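You operate a simulated robot arm through the tools that you are given. There is no shell and no other tool.

You run a simulated robot arm. Do the job below in one go: nothing can be reset, and whatever is moved stays where it is left.

JOB
Load the orange and green holders and run them up to the shut gate.
Fine: from the orange tray, slim bottle in green, round in orange, square in purple; use the lane pusher and draw it back.

It is judged by the outcome, as a careful person would: the job done as asked, and still so three seconds after it is handed in. It fails if anything else is knocked over, pushed out of place, dropped, spilled or broken.

ROBOT AND FRAMES
A 7-joint arm with a two-finger parallel gripper, fixed in place. Base frame: the origin is at the foot of the arm, x ahead of it, y to its left, z up; the work surface is at about z = 0.8. Units: m, rad, N and s.
Its first joint turns from -2.897 to 2.897 rad. Payload 3.43 kg.
The TCP is the grasp point between the finger pads, 0.034 m short of the fingertips. In the tool frame z runs along the fingers and y along their closing line. The gripper opens to 0.128 m. The fingers are 0.024 m wide and 0.012 m thick; the gripper's body (0.048 by 0.13 m) begins 0.096 m behind the TCP.
Orientation is that of the tool frame in the base frame, as a unit quaternion [x, y, z, w]. With the fingers straight down and closing along the base's y, the tool's x points along the base's -x, its y along +y and its z along -z.

CONTROLS
- The arm moves only by the tool jog_arm. Its argument "targets" is a list of rows, each a list of 3 entries, a list of its own where there are three numbers: the turn, a rotation vector about the tool's x, y, z in units of 120 degrees (1.0 is 120 degrees), then the shift along the tool's x, y, z in units of 300 mm (1.0 is 300 mm), then the gripper command, from -1 (fully open) to 1 (shut), values between in proportion. In form: [[[wx, wy, wz], [x, y, z], claw], ...]. A call has 1 to 20 rows; each row is the pose to reach, as a shift and turn from the pose commanded when the call began, along the tool's axes at that moment. A call with a number of a shift or a turn outside -1 to 1 is refused whole. Each row takes 0.2 s and may step no farther than 0.05 m and 0.15 rad from the row before; otherwise, or with a gripper value out of range, the whole call is refused. A pose out of reach is approached as far as the arm can. The call stops where the force on the tool passes 60 N (or 10 N more than at its start, if that is more) or the arm is blocked; 0.2 s more then pass. The fingers move at their own pace (about 0.153 m/s each) and stop on an object; they squeeze with about 36 N. The grip force told is the motor's: it shows also when the fingers shut on nothing. Time passes only in rows, and 0.2 s behind the last, so rows that repeat a pose let the fingers close. The reply holds the time, the measured pose of the TCP, the force on the tool along the base axes, the opening and the grip force, in the units named above and with some noise, with the torque about the TCP (base axes, N m) and any sound that the robot's microphone picked up.
- Cameras (640 x 400 px; columns grow to the right, rows downward): "scene" is fixed at [0.0494, 0.5005, 1.4973]; the picture's right is [-0.15, -0.99, 0.00], its down [-0.58, 0.09, -0.81] and it looks along [0.80, -0.12, -0.58] (base axes); focal length 347 px, centre (320, 200). "wrist" rides on the gripper at [0.076, -0.011, -0.16] in the tool frame; the picture's right is [0.15, 0.99, 0.00], its down [-0.88, 0.13, -0.46] and it looks along [-0.45, 0.07, 0.89] (tool axes); focal length 234 px, centre (320, 200).
- camera(camera): a new picture of that camera. No time passes.
- point_at(camera, pixels): for up to 12 pixels [column, row] of the newest picture of that camera ("zoom" is the newest enlarged one), the place [x, y, z] in the base frame of the surface seen there, good to about 0.002 m. No time passes.
- close_up(camera, box): a new picture of the part [left, top, right, bottom] of that camera's present view, enlarged. No time passes.
- sign_off(): hands the job in; it is judged then, once.

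Unless the task says otherwise, let go and move clear before handing in.

The tools are called by a JSON object that holds its "op" and its "data". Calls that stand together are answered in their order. jog_arm: Moves the arm, as the interface text tells. Its arguments: {"type":"object","properties":{"targets":{"type":"array"}},"required":["targets"]} The other tools are called the same way: camera (camera) takes a picture; point_at (camera, pixels) gives the place of the surface under pixels of a picture; close_up (camera, box) takes an enlarged picture of a part of a camera's view; sign_off () hands the job in.

At the start:

```text
time: 0.0
position: [0.4764, 0.3538, 1.2412]
tool_rot: [0.0, 1.0, 0.002, -0.002]
ft_force: [-0.4, 0.5, 0.8]
moment: [0.04, 0.0, -0.02]
gripper_width: 0.1282
gripper_force: 0.1
```

scene: 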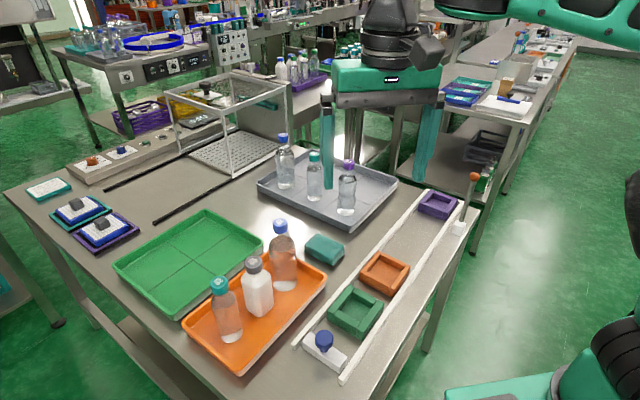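
wrist: 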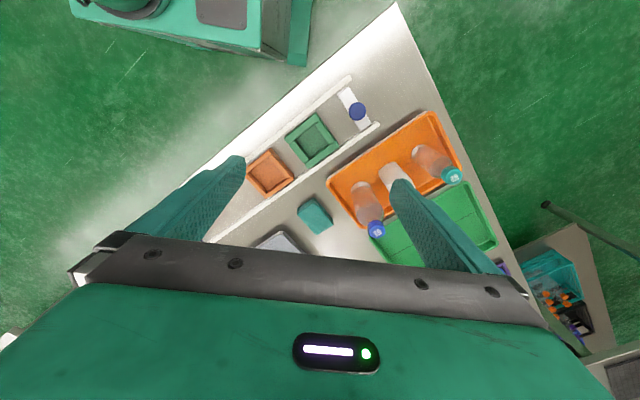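

The scene picture shows the orange tray (255,310) with three bottles, and a lane with green (355,312), orange (384,272) and purple (438,205) holders, plus a white pusher with a blue knob (323,342). I'll enlarge those parts before moving.

{"op": "close_up", "data": {"camera": "scene", "box": [180, 200, 420, 380]}}

{"op": "close_up", "data": {"camera": "scene", "box": [360, 150, 500, 300]}}

{"op": "close_up", "data": {"camera": "wrist", "box": [200, 60, 500, 260]}}

```text
2.22 times, centred on (300, 290) of scene
```

zoom: 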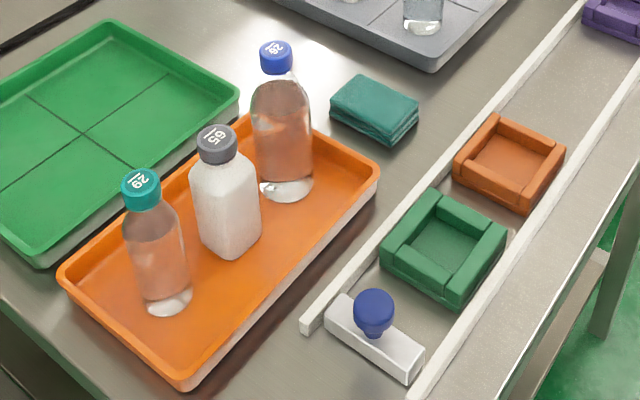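

```text
2.67 times, centred on (430, 225) of scene
```

zoom: 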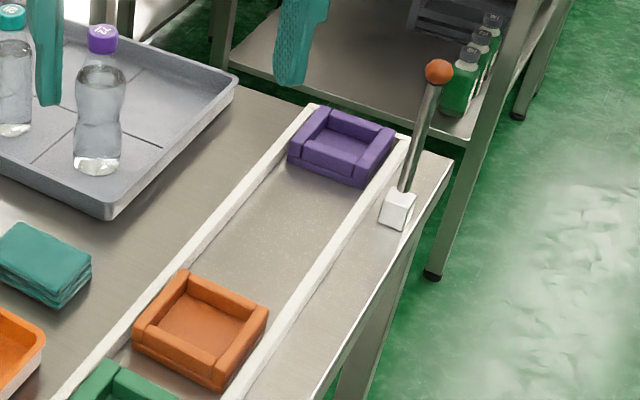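

```text
2.00 times, centred on (350, 160) of wrist
```

zoom: 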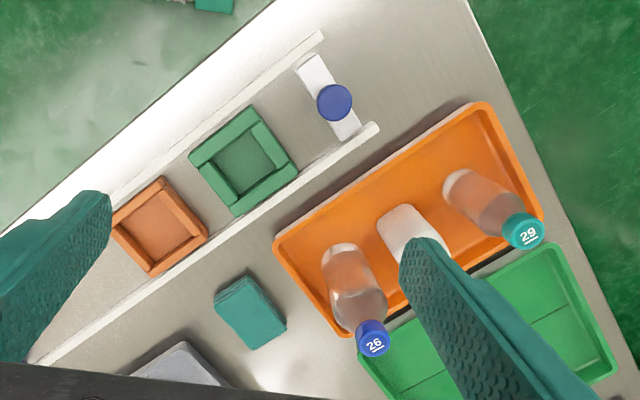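

The close-ups show the capped bottles: teal "29" (slim?), grey "65" (square), blue "26" (round?). I'll measure the main features on the scene picture, and look at the far end of the lane for the gate.

{"op": "camera", "data": {"camera": "scene"}}

{"op": "point_at", "data": {"camera": "scene", "pixels": [[323, 337], [355, 314], [385, 274], [439, 206], [300, 343], [343, 379], [421, 192], [462, 226], [474, 177], [462, 222], [219, 281], [253, 261]]}}

{"op": "close_up", "data": {"camera": "scene", "box": [400, 160, 500, 245]}}

```text
taken
```

scene: 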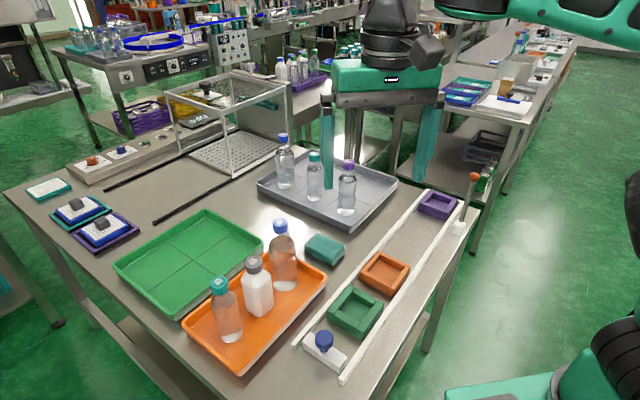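

```text
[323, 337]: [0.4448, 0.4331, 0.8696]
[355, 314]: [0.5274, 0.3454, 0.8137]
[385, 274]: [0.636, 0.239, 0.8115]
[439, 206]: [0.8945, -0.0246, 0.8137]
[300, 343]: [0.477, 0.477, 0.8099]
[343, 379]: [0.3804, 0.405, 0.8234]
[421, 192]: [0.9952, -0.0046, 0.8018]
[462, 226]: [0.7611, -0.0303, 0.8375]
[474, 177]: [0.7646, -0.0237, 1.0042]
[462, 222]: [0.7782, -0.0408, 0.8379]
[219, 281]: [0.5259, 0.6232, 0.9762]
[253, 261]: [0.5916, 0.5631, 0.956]
```

```text
4.71 times, centred on (450, 202) of scene
```

zoom: 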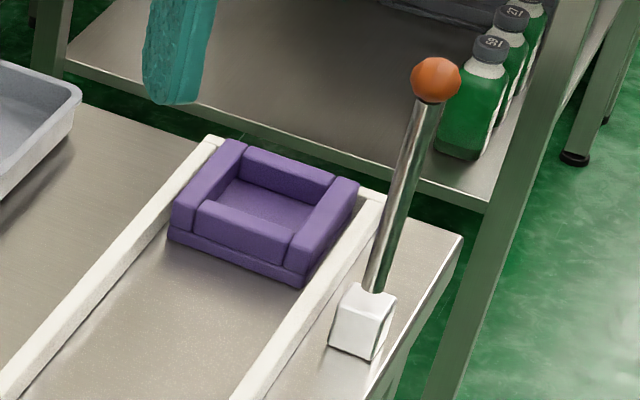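

The lane runs at about -45° (green at 0.527,0.345, orange at 0.636,0.239, purple at 0.895,-0.025). The lever at (474,177) stands upright just before the purple holder, and I see no bar across the lane there, so the gate may be open. I'll measure the bottles and holders next.

{"op": "close_up", "data": {"camera": "scene", "box": [190, 210, 310, 360]}}

{"op": "point_at", "data": {"camera": "scene", "pixels": [[280, 223], [280, 231], [253, 259], [219, 281], [230, 335], [259, 310], [285, 285], [219, 310], [239, 310], [271, 250], [294, 250], [190, 340]]}}

{"op": "point_at", "data": {"camera": "zoom", "pixels": [[100, 100]]}}

```text
2.67 times, centred on (250, 285) of scene
```

zoom: 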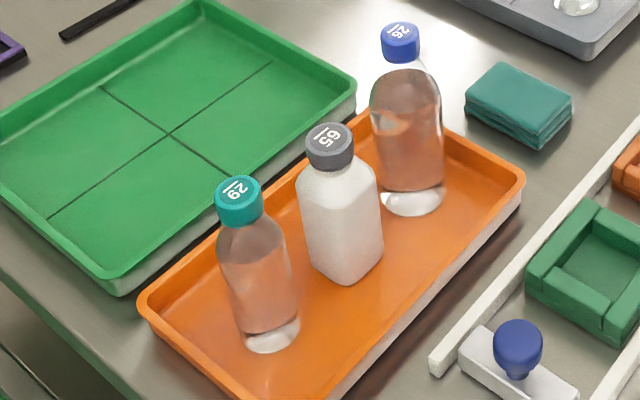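

```text
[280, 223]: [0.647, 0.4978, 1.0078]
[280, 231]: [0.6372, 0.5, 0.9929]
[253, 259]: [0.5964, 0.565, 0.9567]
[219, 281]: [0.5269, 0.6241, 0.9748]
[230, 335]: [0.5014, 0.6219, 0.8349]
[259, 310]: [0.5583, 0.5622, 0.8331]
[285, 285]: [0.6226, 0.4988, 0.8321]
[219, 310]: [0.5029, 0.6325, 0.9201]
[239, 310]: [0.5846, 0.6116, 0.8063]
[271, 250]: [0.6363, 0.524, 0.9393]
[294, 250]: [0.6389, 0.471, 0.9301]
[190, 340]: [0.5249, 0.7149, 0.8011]
```

```text
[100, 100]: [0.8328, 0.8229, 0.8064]
```

The three bottles stand in a row: teal at about (0.527,0.624), square at (0.596,0.565), blue at (0.647,0.498). I'll get widths and heights from the zoom to tell slim from round.

{"op": "point_at", "data": {"camera": "zoom", "pixels": [[226, 275], [255, 275], [288, 275], [238, 183], [218, 200], [261, 200], [375, 105], [407, 105], [438, 105], [300, 200], [340, 210], [378, 205]]}}

{"op": "point_at", "data": {"camera": "zoom", "pixels": [[400, 28], [384, 45], [418, 45], [329, 130], [240, 340], [296, 330], [270, 350], [385, 195], [412, 212], [441, 195], [346, 283], [200, 300]]}}

{"op": "point_at", "data": {"camera": "zoom", "pixels": [[517, 330], [516, 350], [470, 360], [560, 390], [545, 375], [590, 205], [530, 275], [600, 270], [620, 320], [590, 262], [440, 355], [497, 290]]}}

```text
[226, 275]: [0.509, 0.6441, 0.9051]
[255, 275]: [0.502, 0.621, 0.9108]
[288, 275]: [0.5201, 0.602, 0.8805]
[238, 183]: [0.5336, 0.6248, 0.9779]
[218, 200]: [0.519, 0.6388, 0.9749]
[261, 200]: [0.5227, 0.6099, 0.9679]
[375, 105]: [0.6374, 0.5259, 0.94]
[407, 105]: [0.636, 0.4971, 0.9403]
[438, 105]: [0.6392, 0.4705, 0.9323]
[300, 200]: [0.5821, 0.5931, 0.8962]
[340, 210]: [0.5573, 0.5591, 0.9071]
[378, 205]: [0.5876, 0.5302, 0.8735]
```

```text
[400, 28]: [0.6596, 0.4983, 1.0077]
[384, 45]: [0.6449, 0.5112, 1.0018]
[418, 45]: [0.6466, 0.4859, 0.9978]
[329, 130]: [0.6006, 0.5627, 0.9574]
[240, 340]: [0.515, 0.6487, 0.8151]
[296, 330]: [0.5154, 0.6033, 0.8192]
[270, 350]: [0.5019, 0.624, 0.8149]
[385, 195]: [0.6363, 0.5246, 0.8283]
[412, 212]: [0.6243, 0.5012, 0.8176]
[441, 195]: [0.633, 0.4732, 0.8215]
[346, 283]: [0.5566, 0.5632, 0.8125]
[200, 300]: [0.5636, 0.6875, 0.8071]
```

```text
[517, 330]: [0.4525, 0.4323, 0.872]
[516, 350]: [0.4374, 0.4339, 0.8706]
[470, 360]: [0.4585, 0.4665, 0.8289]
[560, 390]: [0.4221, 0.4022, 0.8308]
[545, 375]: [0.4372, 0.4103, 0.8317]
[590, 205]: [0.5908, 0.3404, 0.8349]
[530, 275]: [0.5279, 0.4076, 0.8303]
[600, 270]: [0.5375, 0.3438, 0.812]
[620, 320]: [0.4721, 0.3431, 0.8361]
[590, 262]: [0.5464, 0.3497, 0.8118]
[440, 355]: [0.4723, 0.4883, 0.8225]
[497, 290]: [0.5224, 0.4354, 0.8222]
```

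Teal bottle is about 0.045 m across and 0.163 m tall; blue is about 0.055 m across and 0.19 m tall; square is white. Next I'll measure the holder pockets and look at the gray tray for comparison.

{"op": "close_up", "data": {"camera": "scene", "box": [295, 240, 425, 385]}}

{"op": "close_up", "data": {"camera": "scene", "box": [255, 125, 400, 235]}}

{"op": "close_up", "data": {"camera": "wrist", "box": [320, 90, 480, 250]}}

```text
2.76 times, centred on (360, 312) of scene
```

zoom: 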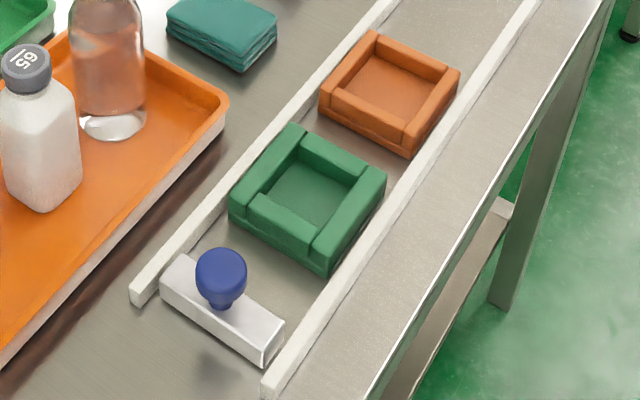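

```text
3.64 times, centred on (328, 180) of scene
```

zoom: 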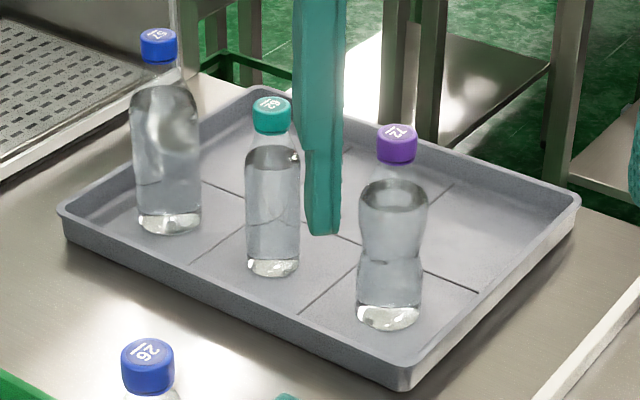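

```text
2.50 times, centred on (400, 170) of wrist
```

zoom: 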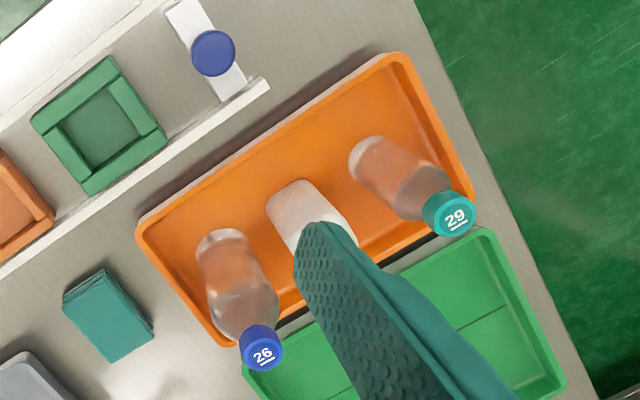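

The bottle kinds match cap colours (gray tray: blue round, teal slim, purple waisted), so slim = teal "29" and round = blue "26". I'll measure the holder pockets in a fresh zoom.

{"op": "close_up", "data": {"camera": "scene", "box": [320, 245, 420, 345]}}

```text
4.00 times, centred on (370, 295) of scene
```

zoom: 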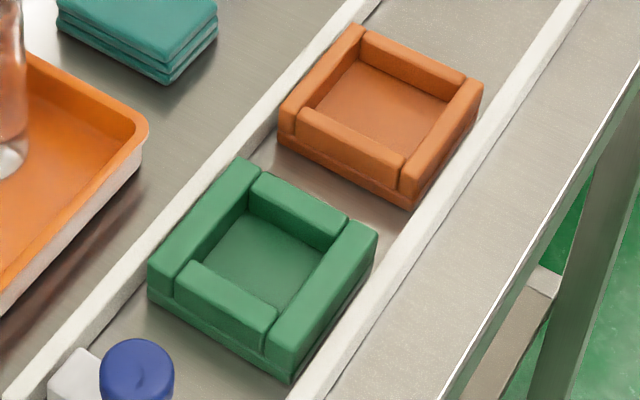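

Now I'll read the corner coordinates of both holders and the rails in this zoom.

{"op": "point_at", "data": {"camera": "zoom", "pixels": [[243, 168], [368, 236], [290, 352], [160, 270], [250, 222], [310, 258], [283, 303], [210, 262], [300, 205], [230, 297], [200, 225], [330, 300]]}}

{"op": "point_at", "data": {"camera": "zoom", "pixels": [[360, 30], [475, 88], [408, 180], [288, 115], [360, 70], [435, 108], [395, 145], [325, 105], [415, 58], [350, 145], [330, 70], [440, 135]]}}

{"op": "point_at", "data": {"camera": "zoom", "pixels": [[263, 100], [150, 235], [60, 335], [480, 150], [400, 270], [330, 370], [40, 355], [520, 100], [340, 170], [375, 20], [510, 25], [100, 350]]}}

```text
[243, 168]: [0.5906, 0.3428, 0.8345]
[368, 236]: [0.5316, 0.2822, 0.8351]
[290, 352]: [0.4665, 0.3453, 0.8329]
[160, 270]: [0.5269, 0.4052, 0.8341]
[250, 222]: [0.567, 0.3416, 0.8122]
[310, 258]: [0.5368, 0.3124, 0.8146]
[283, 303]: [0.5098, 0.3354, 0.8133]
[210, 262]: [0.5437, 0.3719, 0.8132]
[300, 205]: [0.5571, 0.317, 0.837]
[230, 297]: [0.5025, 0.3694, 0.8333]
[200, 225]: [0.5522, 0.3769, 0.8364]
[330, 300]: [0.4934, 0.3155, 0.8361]
```

```text
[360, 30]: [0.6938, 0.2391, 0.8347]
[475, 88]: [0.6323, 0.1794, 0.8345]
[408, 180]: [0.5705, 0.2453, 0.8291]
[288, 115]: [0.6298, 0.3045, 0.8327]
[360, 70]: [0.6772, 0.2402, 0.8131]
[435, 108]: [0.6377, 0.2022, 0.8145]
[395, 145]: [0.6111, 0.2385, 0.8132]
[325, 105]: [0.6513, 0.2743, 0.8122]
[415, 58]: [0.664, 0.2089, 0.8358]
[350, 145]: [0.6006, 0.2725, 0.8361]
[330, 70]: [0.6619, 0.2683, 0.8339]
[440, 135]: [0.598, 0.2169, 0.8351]
```

```text
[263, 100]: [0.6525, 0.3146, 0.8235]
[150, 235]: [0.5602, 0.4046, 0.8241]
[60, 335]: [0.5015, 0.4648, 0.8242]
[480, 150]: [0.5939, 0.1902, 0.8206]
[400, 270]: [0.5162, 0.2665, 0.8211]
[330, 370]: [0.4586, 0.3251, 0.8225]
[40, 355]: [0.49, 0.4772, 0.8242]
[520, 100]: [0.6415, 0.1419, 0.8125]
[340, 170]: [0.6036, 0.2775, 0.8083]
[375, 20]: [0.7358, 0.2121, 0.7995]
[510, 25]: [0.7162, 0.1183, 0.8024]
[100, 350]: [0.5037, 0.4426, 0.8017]
```

Green holder centre is about (0.529,0.344) and orange about (0.632,0.242), walls top z≈0.835, floor 0.813. I'll move the arm over the far part of the lane to look at the lever and gate with the wrist camera.

{"op": "jog_arm", "data": {"targets": [[[0, 0, 0], [-0.0417, -0.125, 0.0208], -1], [[0, 0, 0], [-0.0833, -0.25, 0.0417], -1], [[0, 0, 0], [-0.125, -0.375, 0.0625], -1], [[0, 0, 0], [-0.1667, -0.5, 0.0833], -1], [[0, 0, 0], [-0.2083, -0.625, 0.1042], -1], [[0, 0, 0], [-0.25, -0.75, 0.125], -1], [[0, 0, 0], [-0.2917, -0.875, 0.1458], -1], [[0, 0, 0], [-0.3333, -1.0, 0.1667], -1], [[0, 0, 0], [-0.3333, -1.0, 0.1667], -1]]}}

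{"op": "camera", "data": {"camera": "wrist"}}

{"op": "camera", "data": {"camera": "scene"}}

```text
time: 2.0
position: [0.5609, 0.0521, 1.1953]
tool_rot: [-0.001, 1.0, 0.002, 0.003]
ft_force: [-0.3, 0.1, -0.1]
moment: [-0.04, 0.0, 0.03]
gripper_width: 0.1281
gripper_force: 0.1
```

```text
taken
```

wrist: 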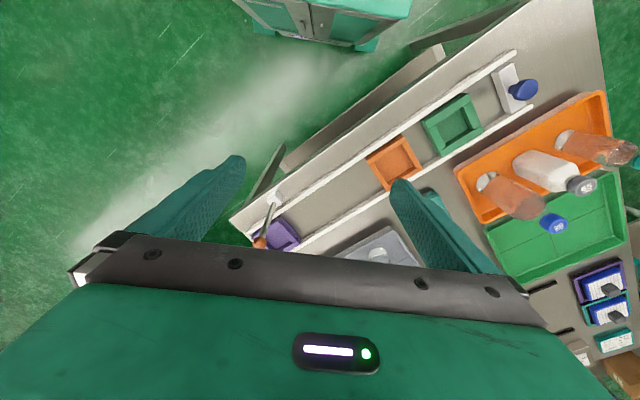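

```text
taken
```

scene: 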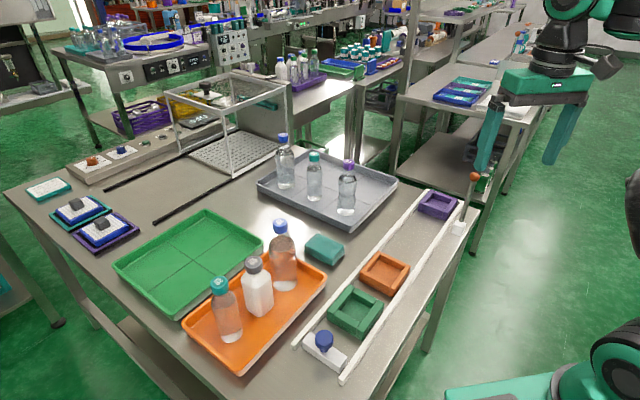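

The wrist picture shows the lever base at (274,200), its ball at (262,243) and the purple holder at (283,237). I'll enlarge that.

{"op": "close_up", "data": {"camera": "wrist", "box": [220, 150, 400, 265]}}

{"op": "point_at", "data": {"camera": "wrist", "pixels": [[274, 200], [262, 243], [283, 237], [268, 222], [291, 243], [240, 228], [300, 220]]}}

```text
3.48 times, centred on (310, 208) of wrist
```

zoom: 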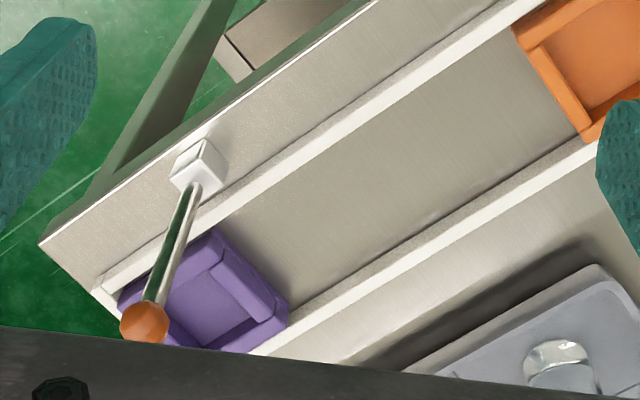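

```text
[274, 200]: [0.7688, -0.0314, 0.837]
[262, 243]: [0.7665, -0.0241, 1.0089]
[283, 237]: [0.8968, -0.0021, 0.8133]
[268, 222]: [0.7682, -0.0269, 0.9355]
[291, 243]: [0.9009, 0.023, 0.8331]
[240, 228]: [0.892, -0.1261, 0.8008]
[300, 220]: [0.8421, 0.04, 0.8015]
```

The lever stands upright on a white block at (0.769,-0.031) beside the right rail, and nothing spans the lane, so the gate looks open. I'll move the wrist camera nearer to see how the lever is hinged.

{"op": "jog_arm", "data": {"targets": [[[0, 0, 0], [-0.0583, -0.0555, 0.0888], -1], [[0, 0, 0], [-0.1167, -0.111, 0.1777], -1], [[0, 0, 0], [-0.175, -0.1665, 0.2665], -1], [[0, 0, 0], [-0.2333, -0.222, 0.3553], -1], [[0, 0, 0], [-0.2917, -0.2775, 0.4442], -1], [[0, 0, 0], [-0.35, -0.333, 0.533], -1], [[0, 0, 0], [-0.35, -0.333, 0.533], -1]]}}

{"op": "camera", "data": {"camera": "wrist"}}

{"op": "close_up", "data": {"camera": "wrist", "box": [240, 110, 400, 240]}}

```text
time: 3.6
position: [0.6668, -0.0453, 1.0373]
tool_rot: [0.0, 1.0, 0.002, 0.003]
ft_force: [0.0, -0.1, -0.1]
moment: [-0.03, -0.03, 0.0]
gripper_width: 0.128
gripper_force: 0.1
```

```text
taken
```

wrist: 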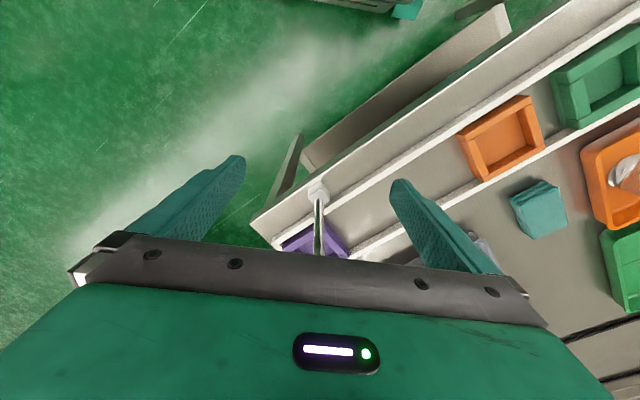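

```text
3.08 times, centred on (320, 175) of wrist
```

zoom: 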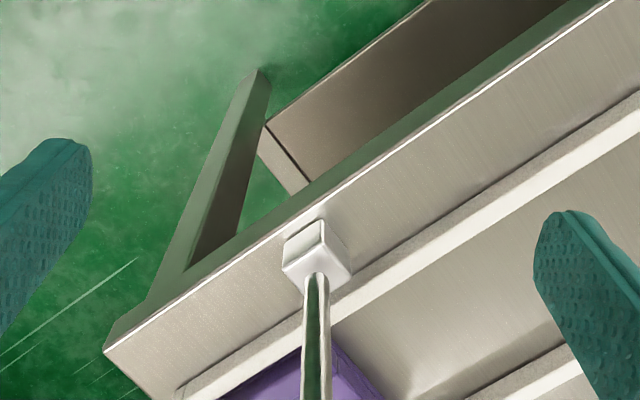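

From here the rod rises straight from its white block at (318,190); I still can't see the hinge slot. I'll zoom tightly on the lever block and ball from both cameras.

{"op": "close_up", "data": {"camera": "scene", "box": [448, 165, 488, 240]}}

{"op": "close_up", "data": {"camera": "wrist", "box": [300, 175, 340, 205]}}

{"op": "close_up", "data": {"camera": "scene", "box": [450, 212, 474, 240]}}

```text
5.33 times, centred on (468, 202) of scene
```

zoom: 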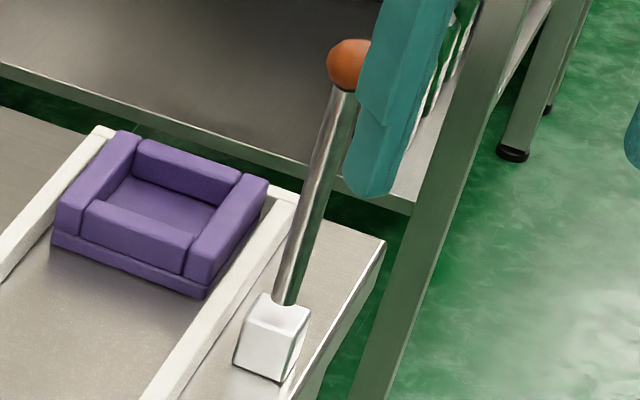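

```text
13.33 times, centred on (320, 190) of wrist
```

zoom: 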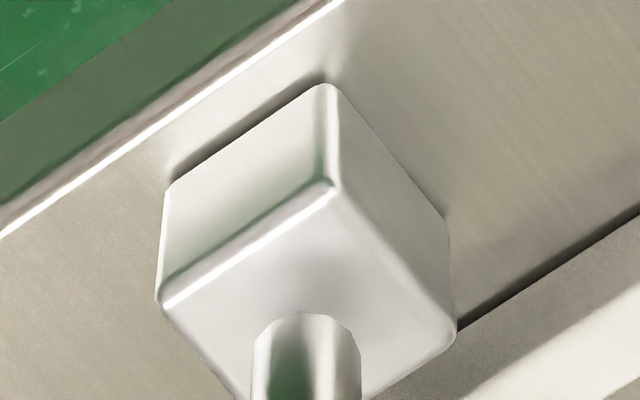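

```text
14.29 times, centred on (462, 226) of scene
```

zoom: 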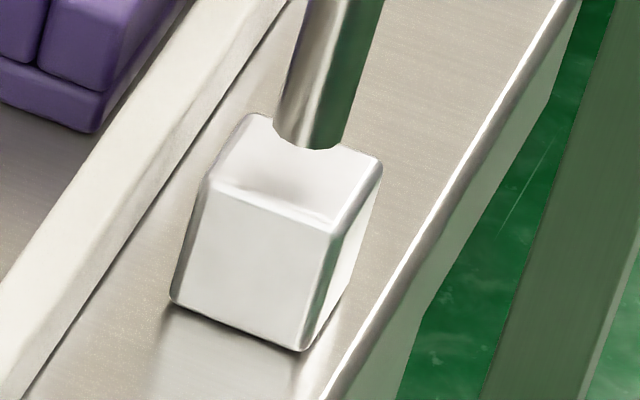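

The block has no visible slot. I'll measure block corners, rod and ball to see how the rod leans.

{"op": "point_at", "data": {"camera": "zoom", "pixels": [[215, 185], [330, 222], [375, 165], [258, 125], [300, 130], [335, 135], [270, 190], [180, 300], [300, 345], [310, 60], [345, 60], [325, 10]]}}

{"op": "close_up", "data": {"camera": "scene", "box": [455, 165, 487, 225]}}

```text
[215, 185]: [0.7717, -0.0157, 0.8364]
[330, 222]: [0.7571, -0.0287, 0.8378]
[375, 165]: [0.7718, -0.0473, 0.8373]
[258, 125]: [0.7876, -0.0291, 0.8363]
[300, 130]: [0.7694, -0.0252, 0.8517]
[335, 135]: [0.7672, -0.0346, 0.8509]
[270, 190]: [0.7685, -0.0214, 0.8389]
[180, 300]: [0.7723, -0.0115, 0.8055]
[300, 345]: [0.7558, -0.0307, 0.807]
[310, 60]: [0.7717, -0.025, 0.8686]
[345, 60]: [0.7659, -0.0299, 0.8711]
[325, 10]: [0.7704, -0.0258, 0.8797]
```

```text
6.67 times, centred on (471, 195) of scene
```

zoom: 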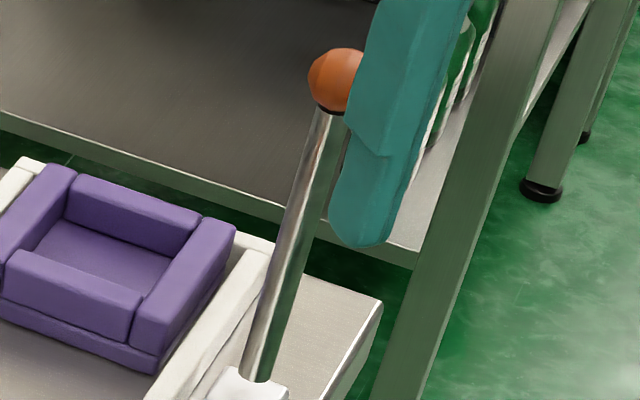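

Block top centre is about (0.772,-0.030,0.837), the rod is vertical with its ball near z≈1.005. I take it that lowering it across the lane shuts the gate, so I'll go above the ball with the fingers closing along the lane direction.

{"op": "jog_arm", "data": {"targets": [[[0, 0, 0], [0, 0, -0.105], -1], [[0, 0, 0], [0, 0, -0.21], -1], [[0, 0, -0.0536], [-0.0505, 0.0081, -0.21], -1], [[0, 0, -0.1071], [-0.1009, 0.0162, -0.21], -1], [[0, 0, -0.1607], [-0.1514, 0.0243, -0.21], -1], [[0, 0, -0.2143], [-0.2019, 0.0324, -0.21], -1], [[0, 0, -0.2679], [-0.2524, 0.0405, -0.21], -1], [[0, 0, -0.3214], [-0.3028, 0.0486, -0.21], -1], [[0, 0, -0.375], [-0.3533, 0.0567, -0.21], -1], [[0, 0, -0.375], [-0.3533, 0.0567, -0.21], -1]]}}

{"op": "camera", "data": {"camera": "wrist"}}

{"op": "close_up", "data": {"camera": "scene", "box": [400, 120, 520, 240]}}

```text
time: 5.8
position: [0.7728, -0.0286, 1.1011]
tool_rot: [-0.384, 0.924, 0.0, 0.004]
ft_force: [0.9, -0.1, 0.0]
moment: [-0.03, -0.03, -0.01]
gripper_width: 0.128
gripper_force: 0.0
```

```text
taken
```

wrist: 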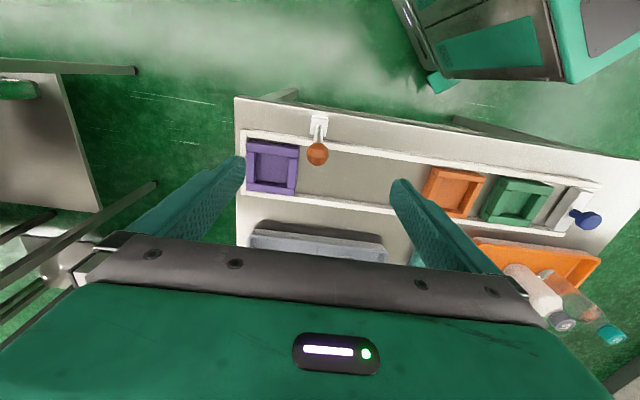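

```text
3.33 times, centred on (460, 180) of scene
```

zoom: 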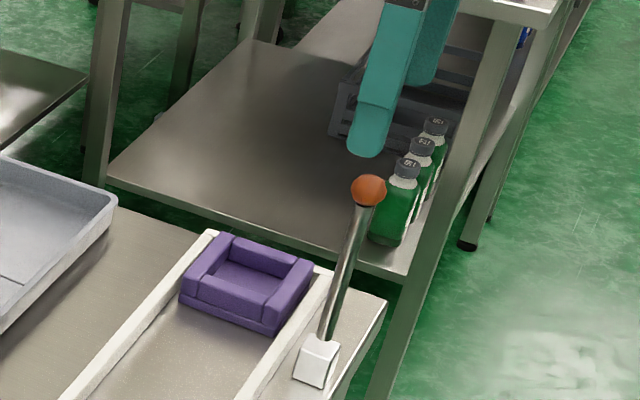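

The wrist view now shows the lever block at (318,120), ball at (317,153) and purple holder at (271,165) clearly. I'll zoom on the ball and measure it.

{"op": "close_up", "data": {"camera": "wrist", "box": [235, 95, 395, 220]}}

{"op": "point_at", "data": {"camera": "wrist", "pixels": [[317, 153], [317, 144], [308, 153], [326, 153], [317, 163], [318, 116], [246, 165], [271, 165], [297, 165], [247, 191], [300, 191], [320, 205]]}}

```text
3.20 times, centred on (315, 158) of wrist
```

zoom: 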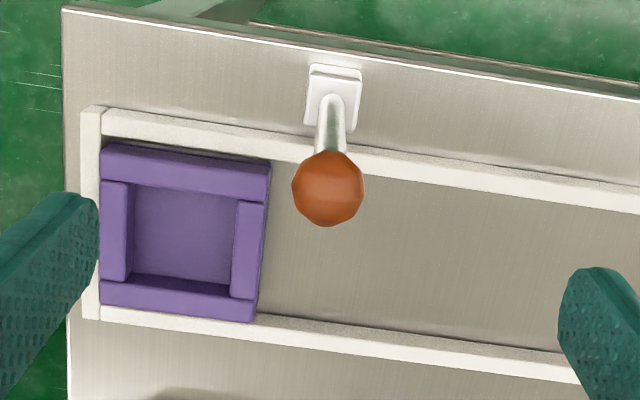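

```text
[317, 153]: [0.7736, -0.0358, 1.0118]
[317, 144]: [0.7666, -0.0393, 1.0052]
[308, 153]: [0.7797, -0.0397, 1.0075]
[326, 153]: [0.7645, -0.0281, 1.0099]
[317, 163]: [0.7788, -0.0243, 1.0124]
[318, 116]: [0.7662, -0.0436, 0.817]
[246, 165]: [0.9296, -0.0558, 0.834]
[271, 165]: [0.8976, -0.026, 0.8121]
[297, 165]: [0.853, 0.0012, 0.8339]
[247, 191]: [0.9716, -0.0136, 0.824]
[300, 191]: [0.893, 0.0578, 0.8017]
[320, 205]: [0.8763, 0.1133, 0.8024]
```

The ball centre is about (0.773,-0.032,1.003), lever upright; the lane's end stop lies just past the purple holder at zoom (90,210). I'll lower the open fingers around the ball and close on it.

{"op": "jog_arm", "data": {"targets": [[[0, 0, 0], [0.004, -0.004, 0.09], -1], [[0, 0, 0], [0.007, -0.007, 0.17], -1], [[0, 0, 0], [0.007, -0.007, 0.25], -1], [[0, 0, 0], [0.007, -0.007, 0.25], -1]]}}

{"op": "close_up", "data": {"camera": "scene", "box": [420, 120, 520, 240]}}

{"op": "close_up", "data": {"camera": "wrist", "box": [220, 95, 420, 260]}}

```text
time: 6.8
position: [0.7725, -0.0306, 1.0243]
tool_rot: [-0.383, 0.924, 0.0, 0.004]
ft_force: [0.2, -0.3, -0.3]
moment: [0.02, 0.01, 0.03]
gripper_width: 0.1278
gripper_force: 0.1
```

```text
3.33 times, centred on (470, 180) of scene
```

zoom: 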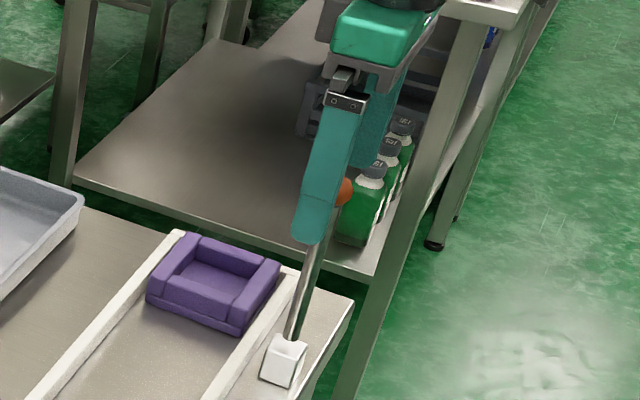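

```text
2.42 times, centred on (320, 178) of wrist
```

zoom: 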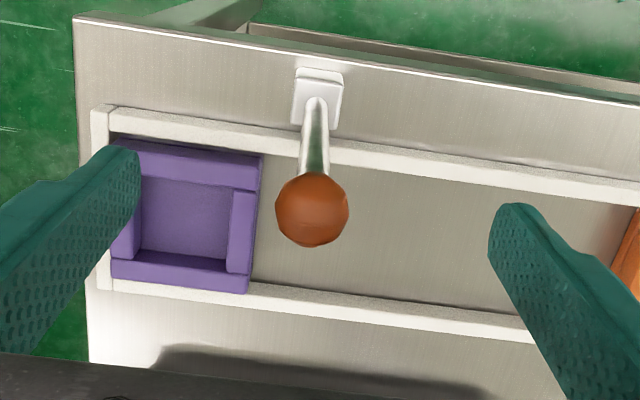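

The ball at zoom (312,208) lies midway between the fingertips. I'll close on it gently in place.

{"op": "jog_arm", "data": {"targets": [[[0, 0, 0], [0, 0, 0], -0.2], [[0, 0, 0], [0, 0, 0], 0.4], [[0, 0, 0], [0, 0, 0], 0.8], [[0, 0, 0], [0, 0, 0], 1], [[0, 0, 0], [0, 0, 0], 1]]}}

{"op": "close_up", "data": {"camera": "wrist", "box": [220, 95, 420, 260]}}

```text
time: 8.0
position: [0.773, -0.0324, 1.0243]
tool_rot: [-0.381, 0.924, 0.0, 0.005]
ft_force: [24.7, -19.1, 1.4]
moment: [-0.43, -0.76, -0.12]
gripper_width: 0.026
gripper_force: 44.7
```

```text
2.42 times, centred on (320, 178) of wrist
```

zoom: 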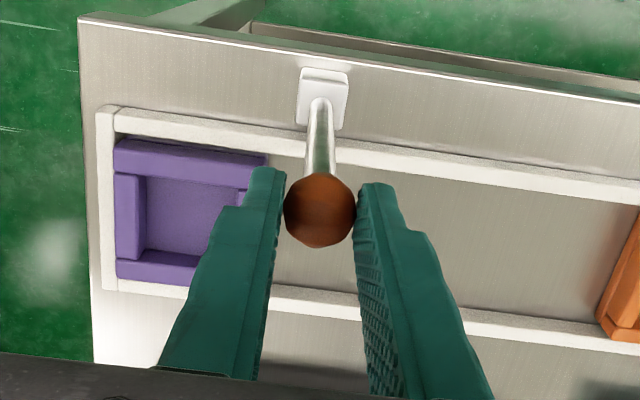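

The fingers hold the ball (width 0.026); the 31 N reading along +d shows the lever is stiff along the lane, so its hinge axis lies along the lane as I guessed. I'll relieve that by 2 mm along the lane and tip the lever about 10° across it.

{"op": "jog_arm", "data": {"targets": [[[0, 0, 0], [0, -0.0067, 0], 1], [[0, 0, 0], [-0.0508, -0.0067, 0.0022], 1], [[0, 0, 0], [-0.1013, -0.0067, 0.0089], 1], [[0, 0, 0], [-0.1013, -0.0067, 0.0089], 1]]}}

{"op": "close_up", "data": {"camera": "wrist", "box": [220, 95, 420, 260]}}

{"op": "close_up", "data": {"camera": "scene", "box": [420, 120, 520, 240]}}

```text
time: 9.0
position: [0.7957, -0.0108, 1.0215]
tool_rot: [-0.383, 0.924, 0.001, 0.002]
ft_force: [-5.8, -10.2, -8.5]
moment: [-1.09, 1.03, 0.01]
gripper_width: 0.026
gripper_force: 45.2
```

```text
2.42 times, centred on (320, 178) of wrist
```

zoom: 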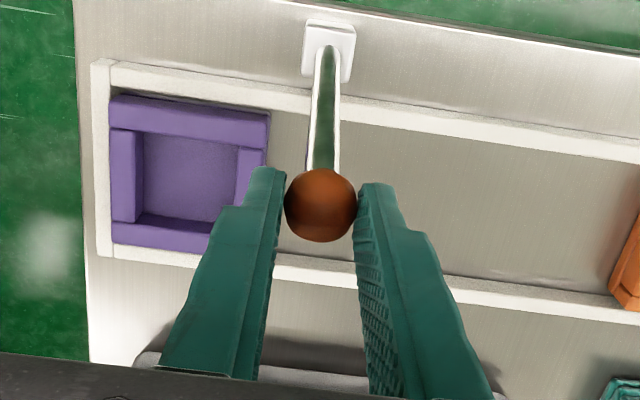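

```text
3.33 times, centred on (470, 180) of scene
```

zoom: 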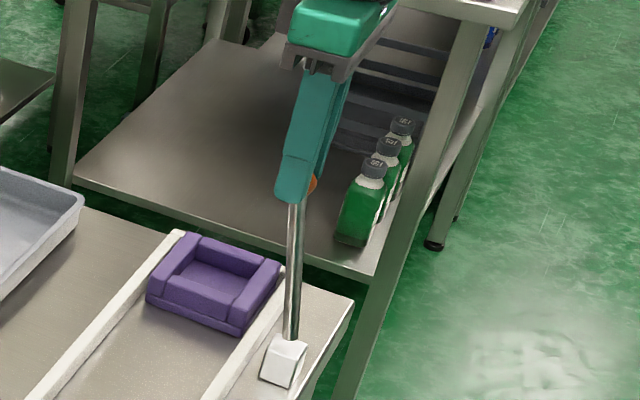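

The lever tips freely across the lane (about 10° now, force ~11 N). I'll follow its arc on to about 50° and check again.

{"op": "jog_arm", "data": {"targets": [[[0, 0, 0], [-0.079, 0, 0.0197], 1], [[0, 0, 0], [-0.1545, 0, 0.0502], 1], [[0, 0, 0], [-0.225, 0, 0.0909], 1], [[0, 0, 0], [-0.2891, 0, 0.141], 1], [[0, 0, 0], [-0.3456, 0, 0.1995], 1], [[0, 0, 0], [-0.3456, 0, 0.1995], 1]]}}

{"op": "camera", "data": {"camera": "wrist"}}

{"op": "close_up", "data": {"camera": "scene", "box": [380, 120, 520, 240]}}

```text
time: 10.4
position: [0.8692, 0.0635, 0.9643]
tool_rot: [-0.385, 0.923, 0.001, 0.004]
ft_force: [-18.1, 9.3, -3.5]
moment: [0.16, 0.56, -0.12]
gripper_width: 0.0258
gripper_force: 45.3
```

```text
taken
```

wrist: 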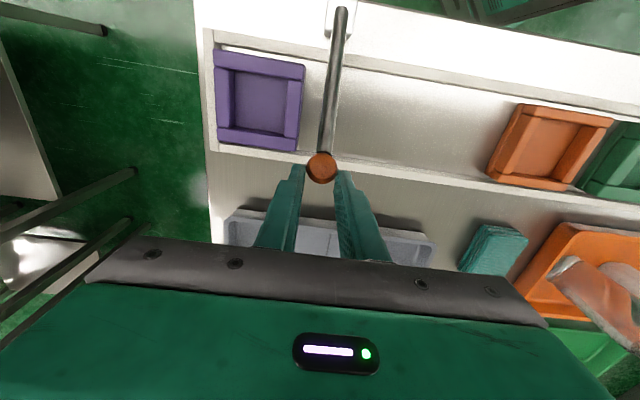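

```text
3.33 times, centred on (450, 180) of scene
```

zoom: 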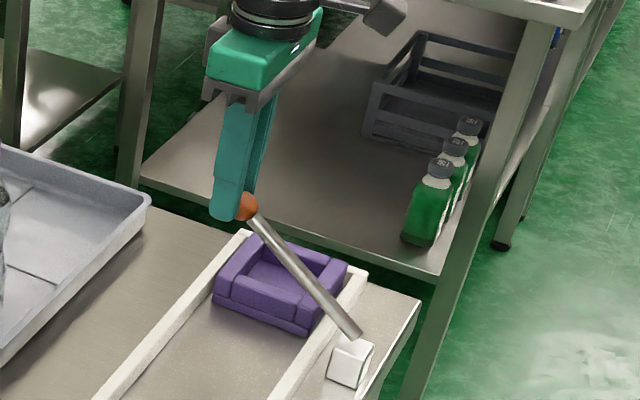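

The lever is down to about 50° and sits clear of the purple holder, with ~19 N along -d from a small offset. I'll measure the gray tray edge, left rail and ball before lowering further.

{"op": "point_at", "data": {"camera": "wrist", "pixels": [[248, 210], [310, 222], [420, 235], [345, 162], [400, 172], [321, 168], [342, 12], [335, 75], [303, 150], [305, 65], [330, 195], [270, 175]]}}

{"op": "close_up", "data": {"camera": "wrist", "box": [200, 0, 460, 250]}}

```text
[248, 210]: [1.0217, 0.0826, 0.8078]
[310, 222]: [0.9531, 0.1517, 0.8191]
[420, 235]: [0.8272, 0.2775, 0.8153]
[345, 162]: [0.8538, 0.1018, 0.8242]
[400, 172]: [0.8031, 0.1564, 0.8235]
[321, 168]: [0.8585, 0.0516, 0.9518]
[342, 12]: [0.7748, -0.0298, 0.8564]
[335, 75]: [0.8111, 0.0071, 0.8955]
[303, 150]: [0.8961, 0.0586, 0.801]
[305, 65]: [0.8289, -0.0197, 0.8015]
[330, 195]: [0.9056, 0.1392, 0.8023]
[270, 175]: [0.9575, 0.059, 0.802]
```

```text
1.60 times, centred on (330, 125) of wrist
```

zoom: 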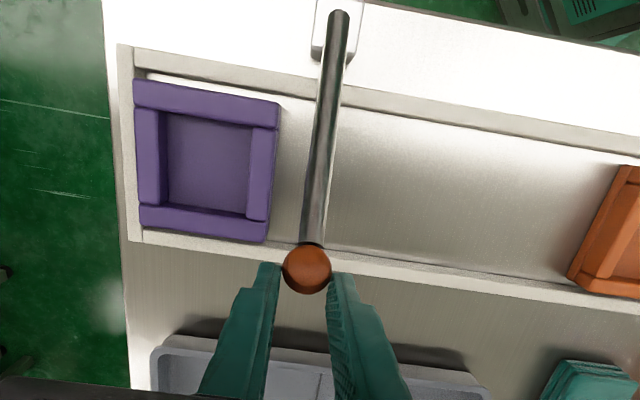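

The gray tray's near edge (0.953,0.152) stays about 0.05 m beyond where the ball will end. I'll continue the arc to about 74° and relieve the small sideways load.

{"op": "jog_arm", "data": {"targets": [[[0, 0, 0], [0, 0.004, 0], 1], [[0, 0, 0], [-0.0478, 0.004, 0.0659], 1], [[0, 0, 0], [-0.086, 0.004, 0.1377], 1], [[0, 0, 0], [-0.114, 0.004, 0.2142], 1], [[0, 0, 0], [-0.114, 0.004, 0.2142], 1]]}}

{"op": "camera", "data": {"camera": "wrist"}}

{"op": "close_up", "data": {"camera": "scene", "box": [380, 120, 520, 240]}}

```text
time: 11.6
position: [0.8975, 0.0889, 0.9011]
tool_rot: [-0.385, 0.923, -0.001, 0.01]
ft_force: [43.3, 33.6, 13.4]
moment: [0.41, -0.65, 0.02]
gripper_width: 0.0
gripper_force: 33.2
```

```text
taken
```

wrist: 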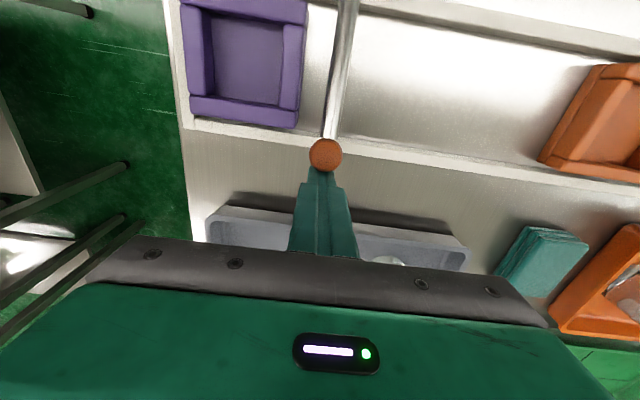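

```text
3.33 times, centred on (450, 180) of scene
```

zoom: 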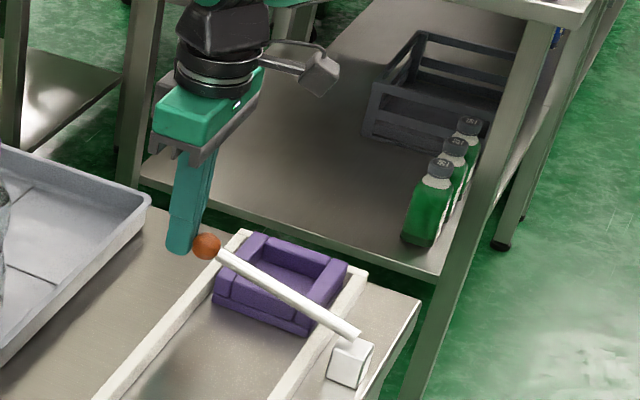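

The ball slipped out as the fingers shut (width 0) and now pushes them outward with 55 N; the lever stays about 70° down. I'll ease outward 1 cm, then rise clear.

{"op": "jog_arm", "data": {"targets": [[[0, 0, 0], [-0.015, 0, 0], 1], [[0, 0, 0], [-0.035, 0, -0.01], 1], [[0, 0, 0], [-0.035, 0, -0.1], 1], [[0, 0, 0], [-0.035, 0, -0.22], 1], [[0, 0, 0], [-0.035, 0, -0.33], 1], [[0, 0, 0], [-0.035, 0, -0.33], 1]]}}

{"op": "camera", "data": {"camera": "wrist"}}

{"op": "close_up", "data": {"camera": "scene", "box": [380, 120, 520, 240]}}

```text
time: 13.0
position: [0.8984, 0.0922, 1.0003]
tool_rot: [-0.383, 0.924, 0.001, 0.003]
ft_force: [-0.6, -0.3, 0.4]
moment: [-0.02, -0.01, 0.0]
gripper_width: 0.0002
gripper_force: 33.4
```

```text
taken
```

wrist: 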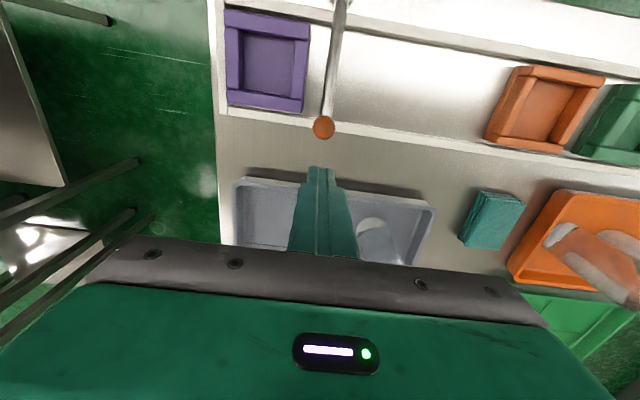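

```text
3.33 times, centred on (450, 180) of scene
```

zoom: 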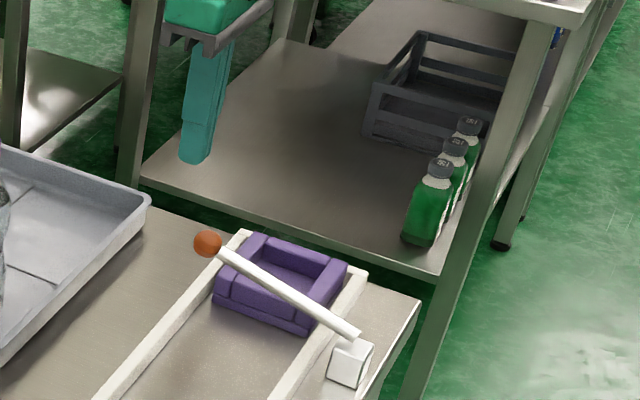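

The lever holds where it was left, still above the rails. I'll measure its height along the rod.

{"op": "close_up", "data": {"camera": "wrist", "box": [260, 0, 420, 150]}}

{"op": "point_at", "data": {"camera": "wrist", "pixels": [[341, 5], [338, 25], [335, 50], [331, 75], [327, 100], [323, 127], [323, 120], [330, 122], [355, 125], [318, 122]]}}

```text
2.67 times, centred on (340, 75) of wrist
```

zoom: 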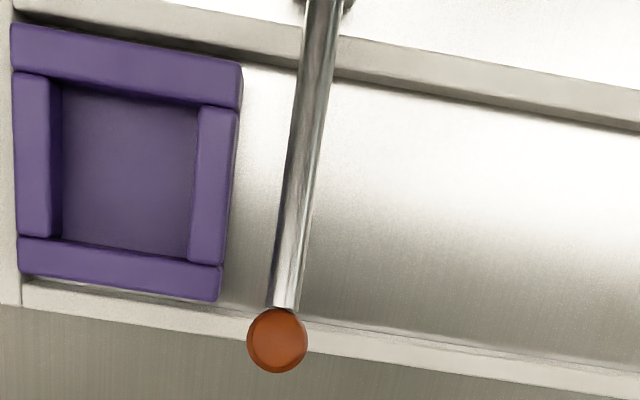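

```text
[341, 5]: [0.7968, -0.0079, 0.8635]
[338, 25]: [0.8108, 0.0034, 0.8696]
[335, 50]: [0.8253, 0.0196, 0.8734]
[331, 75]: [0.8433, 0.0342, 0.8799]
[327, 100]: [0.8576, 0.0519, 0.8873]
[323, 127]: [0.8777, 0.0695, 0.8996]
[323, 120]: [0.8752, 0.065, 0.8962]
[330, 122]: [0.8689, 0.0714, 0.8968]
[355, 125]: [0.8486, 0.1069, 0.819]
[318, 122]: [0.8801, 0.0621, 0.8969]
```

Rod surface heights (0.8635 to 0.8873) give about 16° still above horizontal, pivot at z≈0.847, and it holds by friction. I'll place the shut fingertips over the rod just inside the left rail and press down.

{"op": "jog_arm", "data": {"targets": [[[0, 0, 0], [0.085, 0, 0], 1], [[0, 0, 0], [0.1687, 0, 0], 1], [[0, 0, 0], [0.1687, 0, 0.1], 1], [[0, 0, 0], [0.1687, 0, 0.2], 1], [[0, 0, 0], [0.1687, 0, 0.25], 1], [[0, 0, 0], [0.1687, 0, 0.29], 1], [[0, 0, 0], [0.1687, 0, 0.33], 1], [[0, 0, 0], [0.1687, 0, 0.33], 1]]}}

{"op": "camera", "data": {"camera": "wrist"}}

{"op": "close_up", "data": {"camera": "scene", "box": [380, 120, 520, 240]}}

```text
time: 14.8
position: [0.8664, 0.0573, 0.8997]
tool_rot: [-0.383, 0.924, 0.0, 0.005]
ft_force: [0.4, 0.4, 0.4]
moment: [0.01, 0.01, -0.01]
gripper_width: 0.0
gripper_force: 33.4
```

```text
taken
```

wrist: 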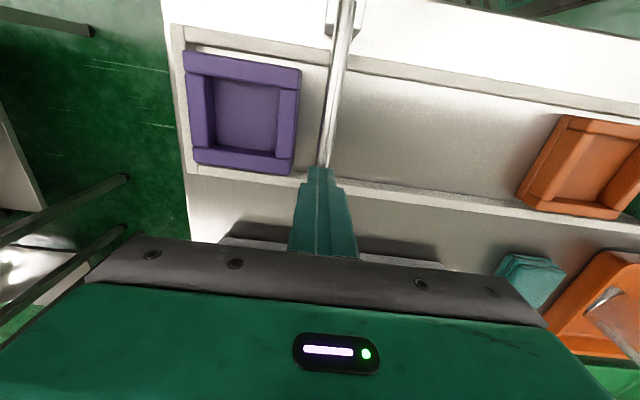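

```text
3.33 times, centred on (450, 180) of scene
```

zoom: 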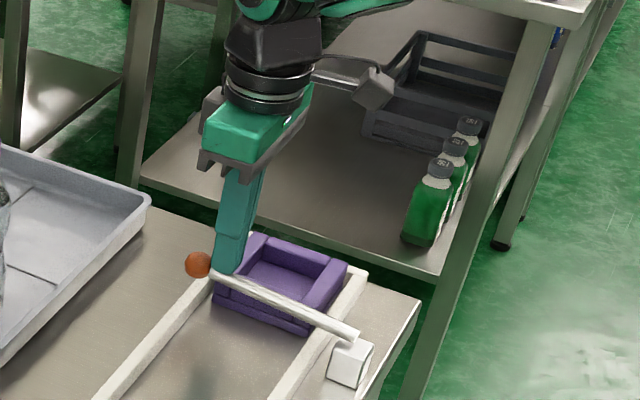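

The rod went down with the fingers and shows no load now (fingertips at z≈0.866). I'll press on in small steps.

{"op": "jog_arm", "data": {"targets": [[[0, 0, 0], [0, 0.008, 0.02], 1], [[0, 0, 0], [0, 0.012, 0.04], 1], [[0, 0, 0], [0, 0.012, 0.055], 1], [[0, 0, 0], [0, 0.012, 0.055], 1]]}}

{"op": "close_up", "data": {"camera": "scene", "box": [400, 160, 500, 240]}}

```text
time: 15.8
position: [0.8626, 0.0605, 0.8867]
tool_rot: [-0.383, 0.924, 0.0, 0.006]
ft_force: [-3.1, 1.7, 43.8]
moment: [-0.38, 0.43, -0.08]
gripper_width: 0.0
gripper_force: 33.4
```

```text
5.00 times, centred on (450, 200) of scene
```

zoom: 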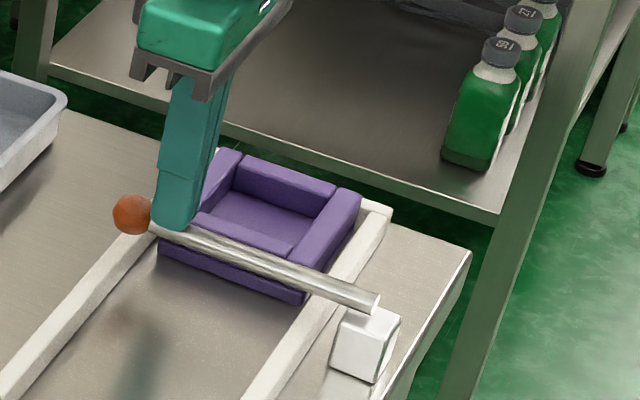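

The upward 43.8 N at fingertip z≈0.853 tells me the lever has reached its lower stop, lying level across the lane. I'll lift off and check that it stays.

{"op": "jog_arm", "data": {"targets": [[[0, 0, 0], [0, 0, -0.05], 1], [[0, 0, 0], [0, 0, -0.2], 1], [[0, 0, 0], [0, 0, -0.35], 1], [[0, 0, 0], [0, 0, -0.45], 1], [[0, 0, 0], [0, 0, -0.45], -1], [[0, 0, 0], [0, 0, -0.45], -1]]}}

{"op": "camera", "data": {"camera": "wrist"}}

{"op": "close_up", "data": {"camera": "scene", "box": [415, 175, 480, 240]}}

```text
time: 17.2
position: [0.8644, 0.0606, 1.0181]
tool_rot: [-0.383, 0.924, 0.0, 0.003]
ft_force: [-0.2, 0.4, 1.0]
moment: [-0.02, 0.04, -0.01]
gripper_width: 0.1279
gripper_force: 0.0
```

```text
taken
```

wrist: 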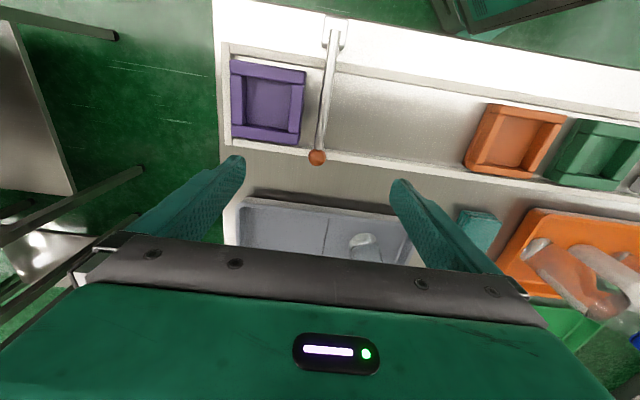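

```text
6.15 times, centred on (448, 208) of scene
```

zoom: 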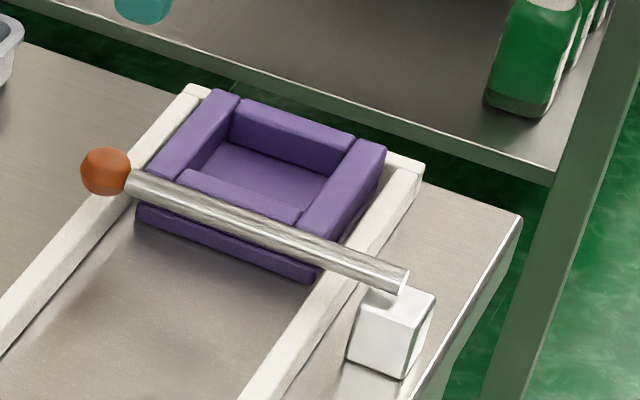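

The bar now lies level across the lane and stayed put when I let go. I'll measure its position and height.

{"op": "point_at", "data": {"camera": "zoom", "pixels": [[140, 180], [200, 207], [260, 228], [320, 250], [380, 274], [105, 165], [260, 221], [258, 240], [210, 215], [200, 195], [400, 285], [300, 236]]}}

{"op": "point_at", "data": {"camera": "wrist", "pixels": [[334, 30], [331, 50], [328, 80], [324, 110], [320, 140], [317, 157], [302, 105], [304, 70], [299, 140], [325, 160], [233, 100], [227, 45]]}}

```text
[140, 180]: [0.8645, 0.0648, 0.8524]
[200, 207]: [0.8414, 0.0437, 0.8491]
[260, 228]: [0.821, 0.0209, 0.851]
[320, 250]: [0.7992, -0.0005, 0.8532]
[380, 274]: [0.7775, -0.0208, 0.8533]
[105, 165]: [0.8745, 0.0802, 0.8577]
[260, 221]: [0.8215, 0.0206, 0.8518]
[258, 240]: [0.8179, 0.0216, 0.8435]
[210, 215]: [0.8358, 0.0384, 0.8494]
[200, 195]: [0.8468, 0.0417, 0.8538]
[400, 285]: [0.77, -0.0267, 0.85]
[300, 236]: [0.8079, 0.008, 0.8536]
```

```text
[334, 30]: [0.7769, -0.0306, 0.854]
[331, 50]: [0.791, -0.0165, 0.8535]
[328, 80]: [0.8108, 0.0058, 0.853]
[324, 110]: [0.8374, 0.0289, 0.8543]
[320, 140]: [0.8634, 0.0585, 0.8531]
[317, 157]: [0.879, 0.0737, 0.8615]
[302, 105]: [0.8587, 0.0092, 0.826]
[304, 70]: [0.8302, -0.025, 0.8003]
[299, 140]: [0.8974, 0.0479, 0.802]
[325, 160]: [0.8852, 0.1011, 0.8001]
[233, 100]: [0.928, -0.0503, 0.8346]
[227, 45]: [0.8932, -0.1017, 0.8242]
```

The bar is level at z≈0.853 (top), 0.44 m along the lane from the green holder, and clear of the purple holder (near edge ≈(0.859,0.009)). The gate is shut, so I'll now travel high back toward the orange tray while turning the gripper to close across the lane.

{"op": "jog_arm", "data": {"targets": [[[0, 0, 0], [0, 0, -0.1333], -1], [[0, 0, 0], [0, 0, -0.2667], -1], [[0, 0, 0], [0, 0, -0.4], -1], [[0, 0, 0.0682], [-0.0395, 0.16, -0.4], -1], [[0, 0, 0.1364], [-0.079, 0.32, -0.4], -1], [[0, 0, 0.2046], [-0.1185, 0.48, -0.4], -1], [[0, 0, 0.2728], [-0.158, 0.64, -0.4], -1], [[0, 0, 0.341], [-0.1975, 0.8, -0.4], -1], [[0, 0, 0.409], [-0.237, 0.96, -0.4], -1], [[0, 0, 0.409], [-0.237, 0.96, -0.4], -1]]}}

```text
time: 19.4
position: [0.7062, 0.31, 1.1404]
tool_rot: [0.036, 0.999, 0.002, 0.004]
ft_force: [0.3, -0.7, -0.4]
moment: [0.02, -0.01, 0.0]
gripper_width: 0.1278
gripper_force: 0.0
```

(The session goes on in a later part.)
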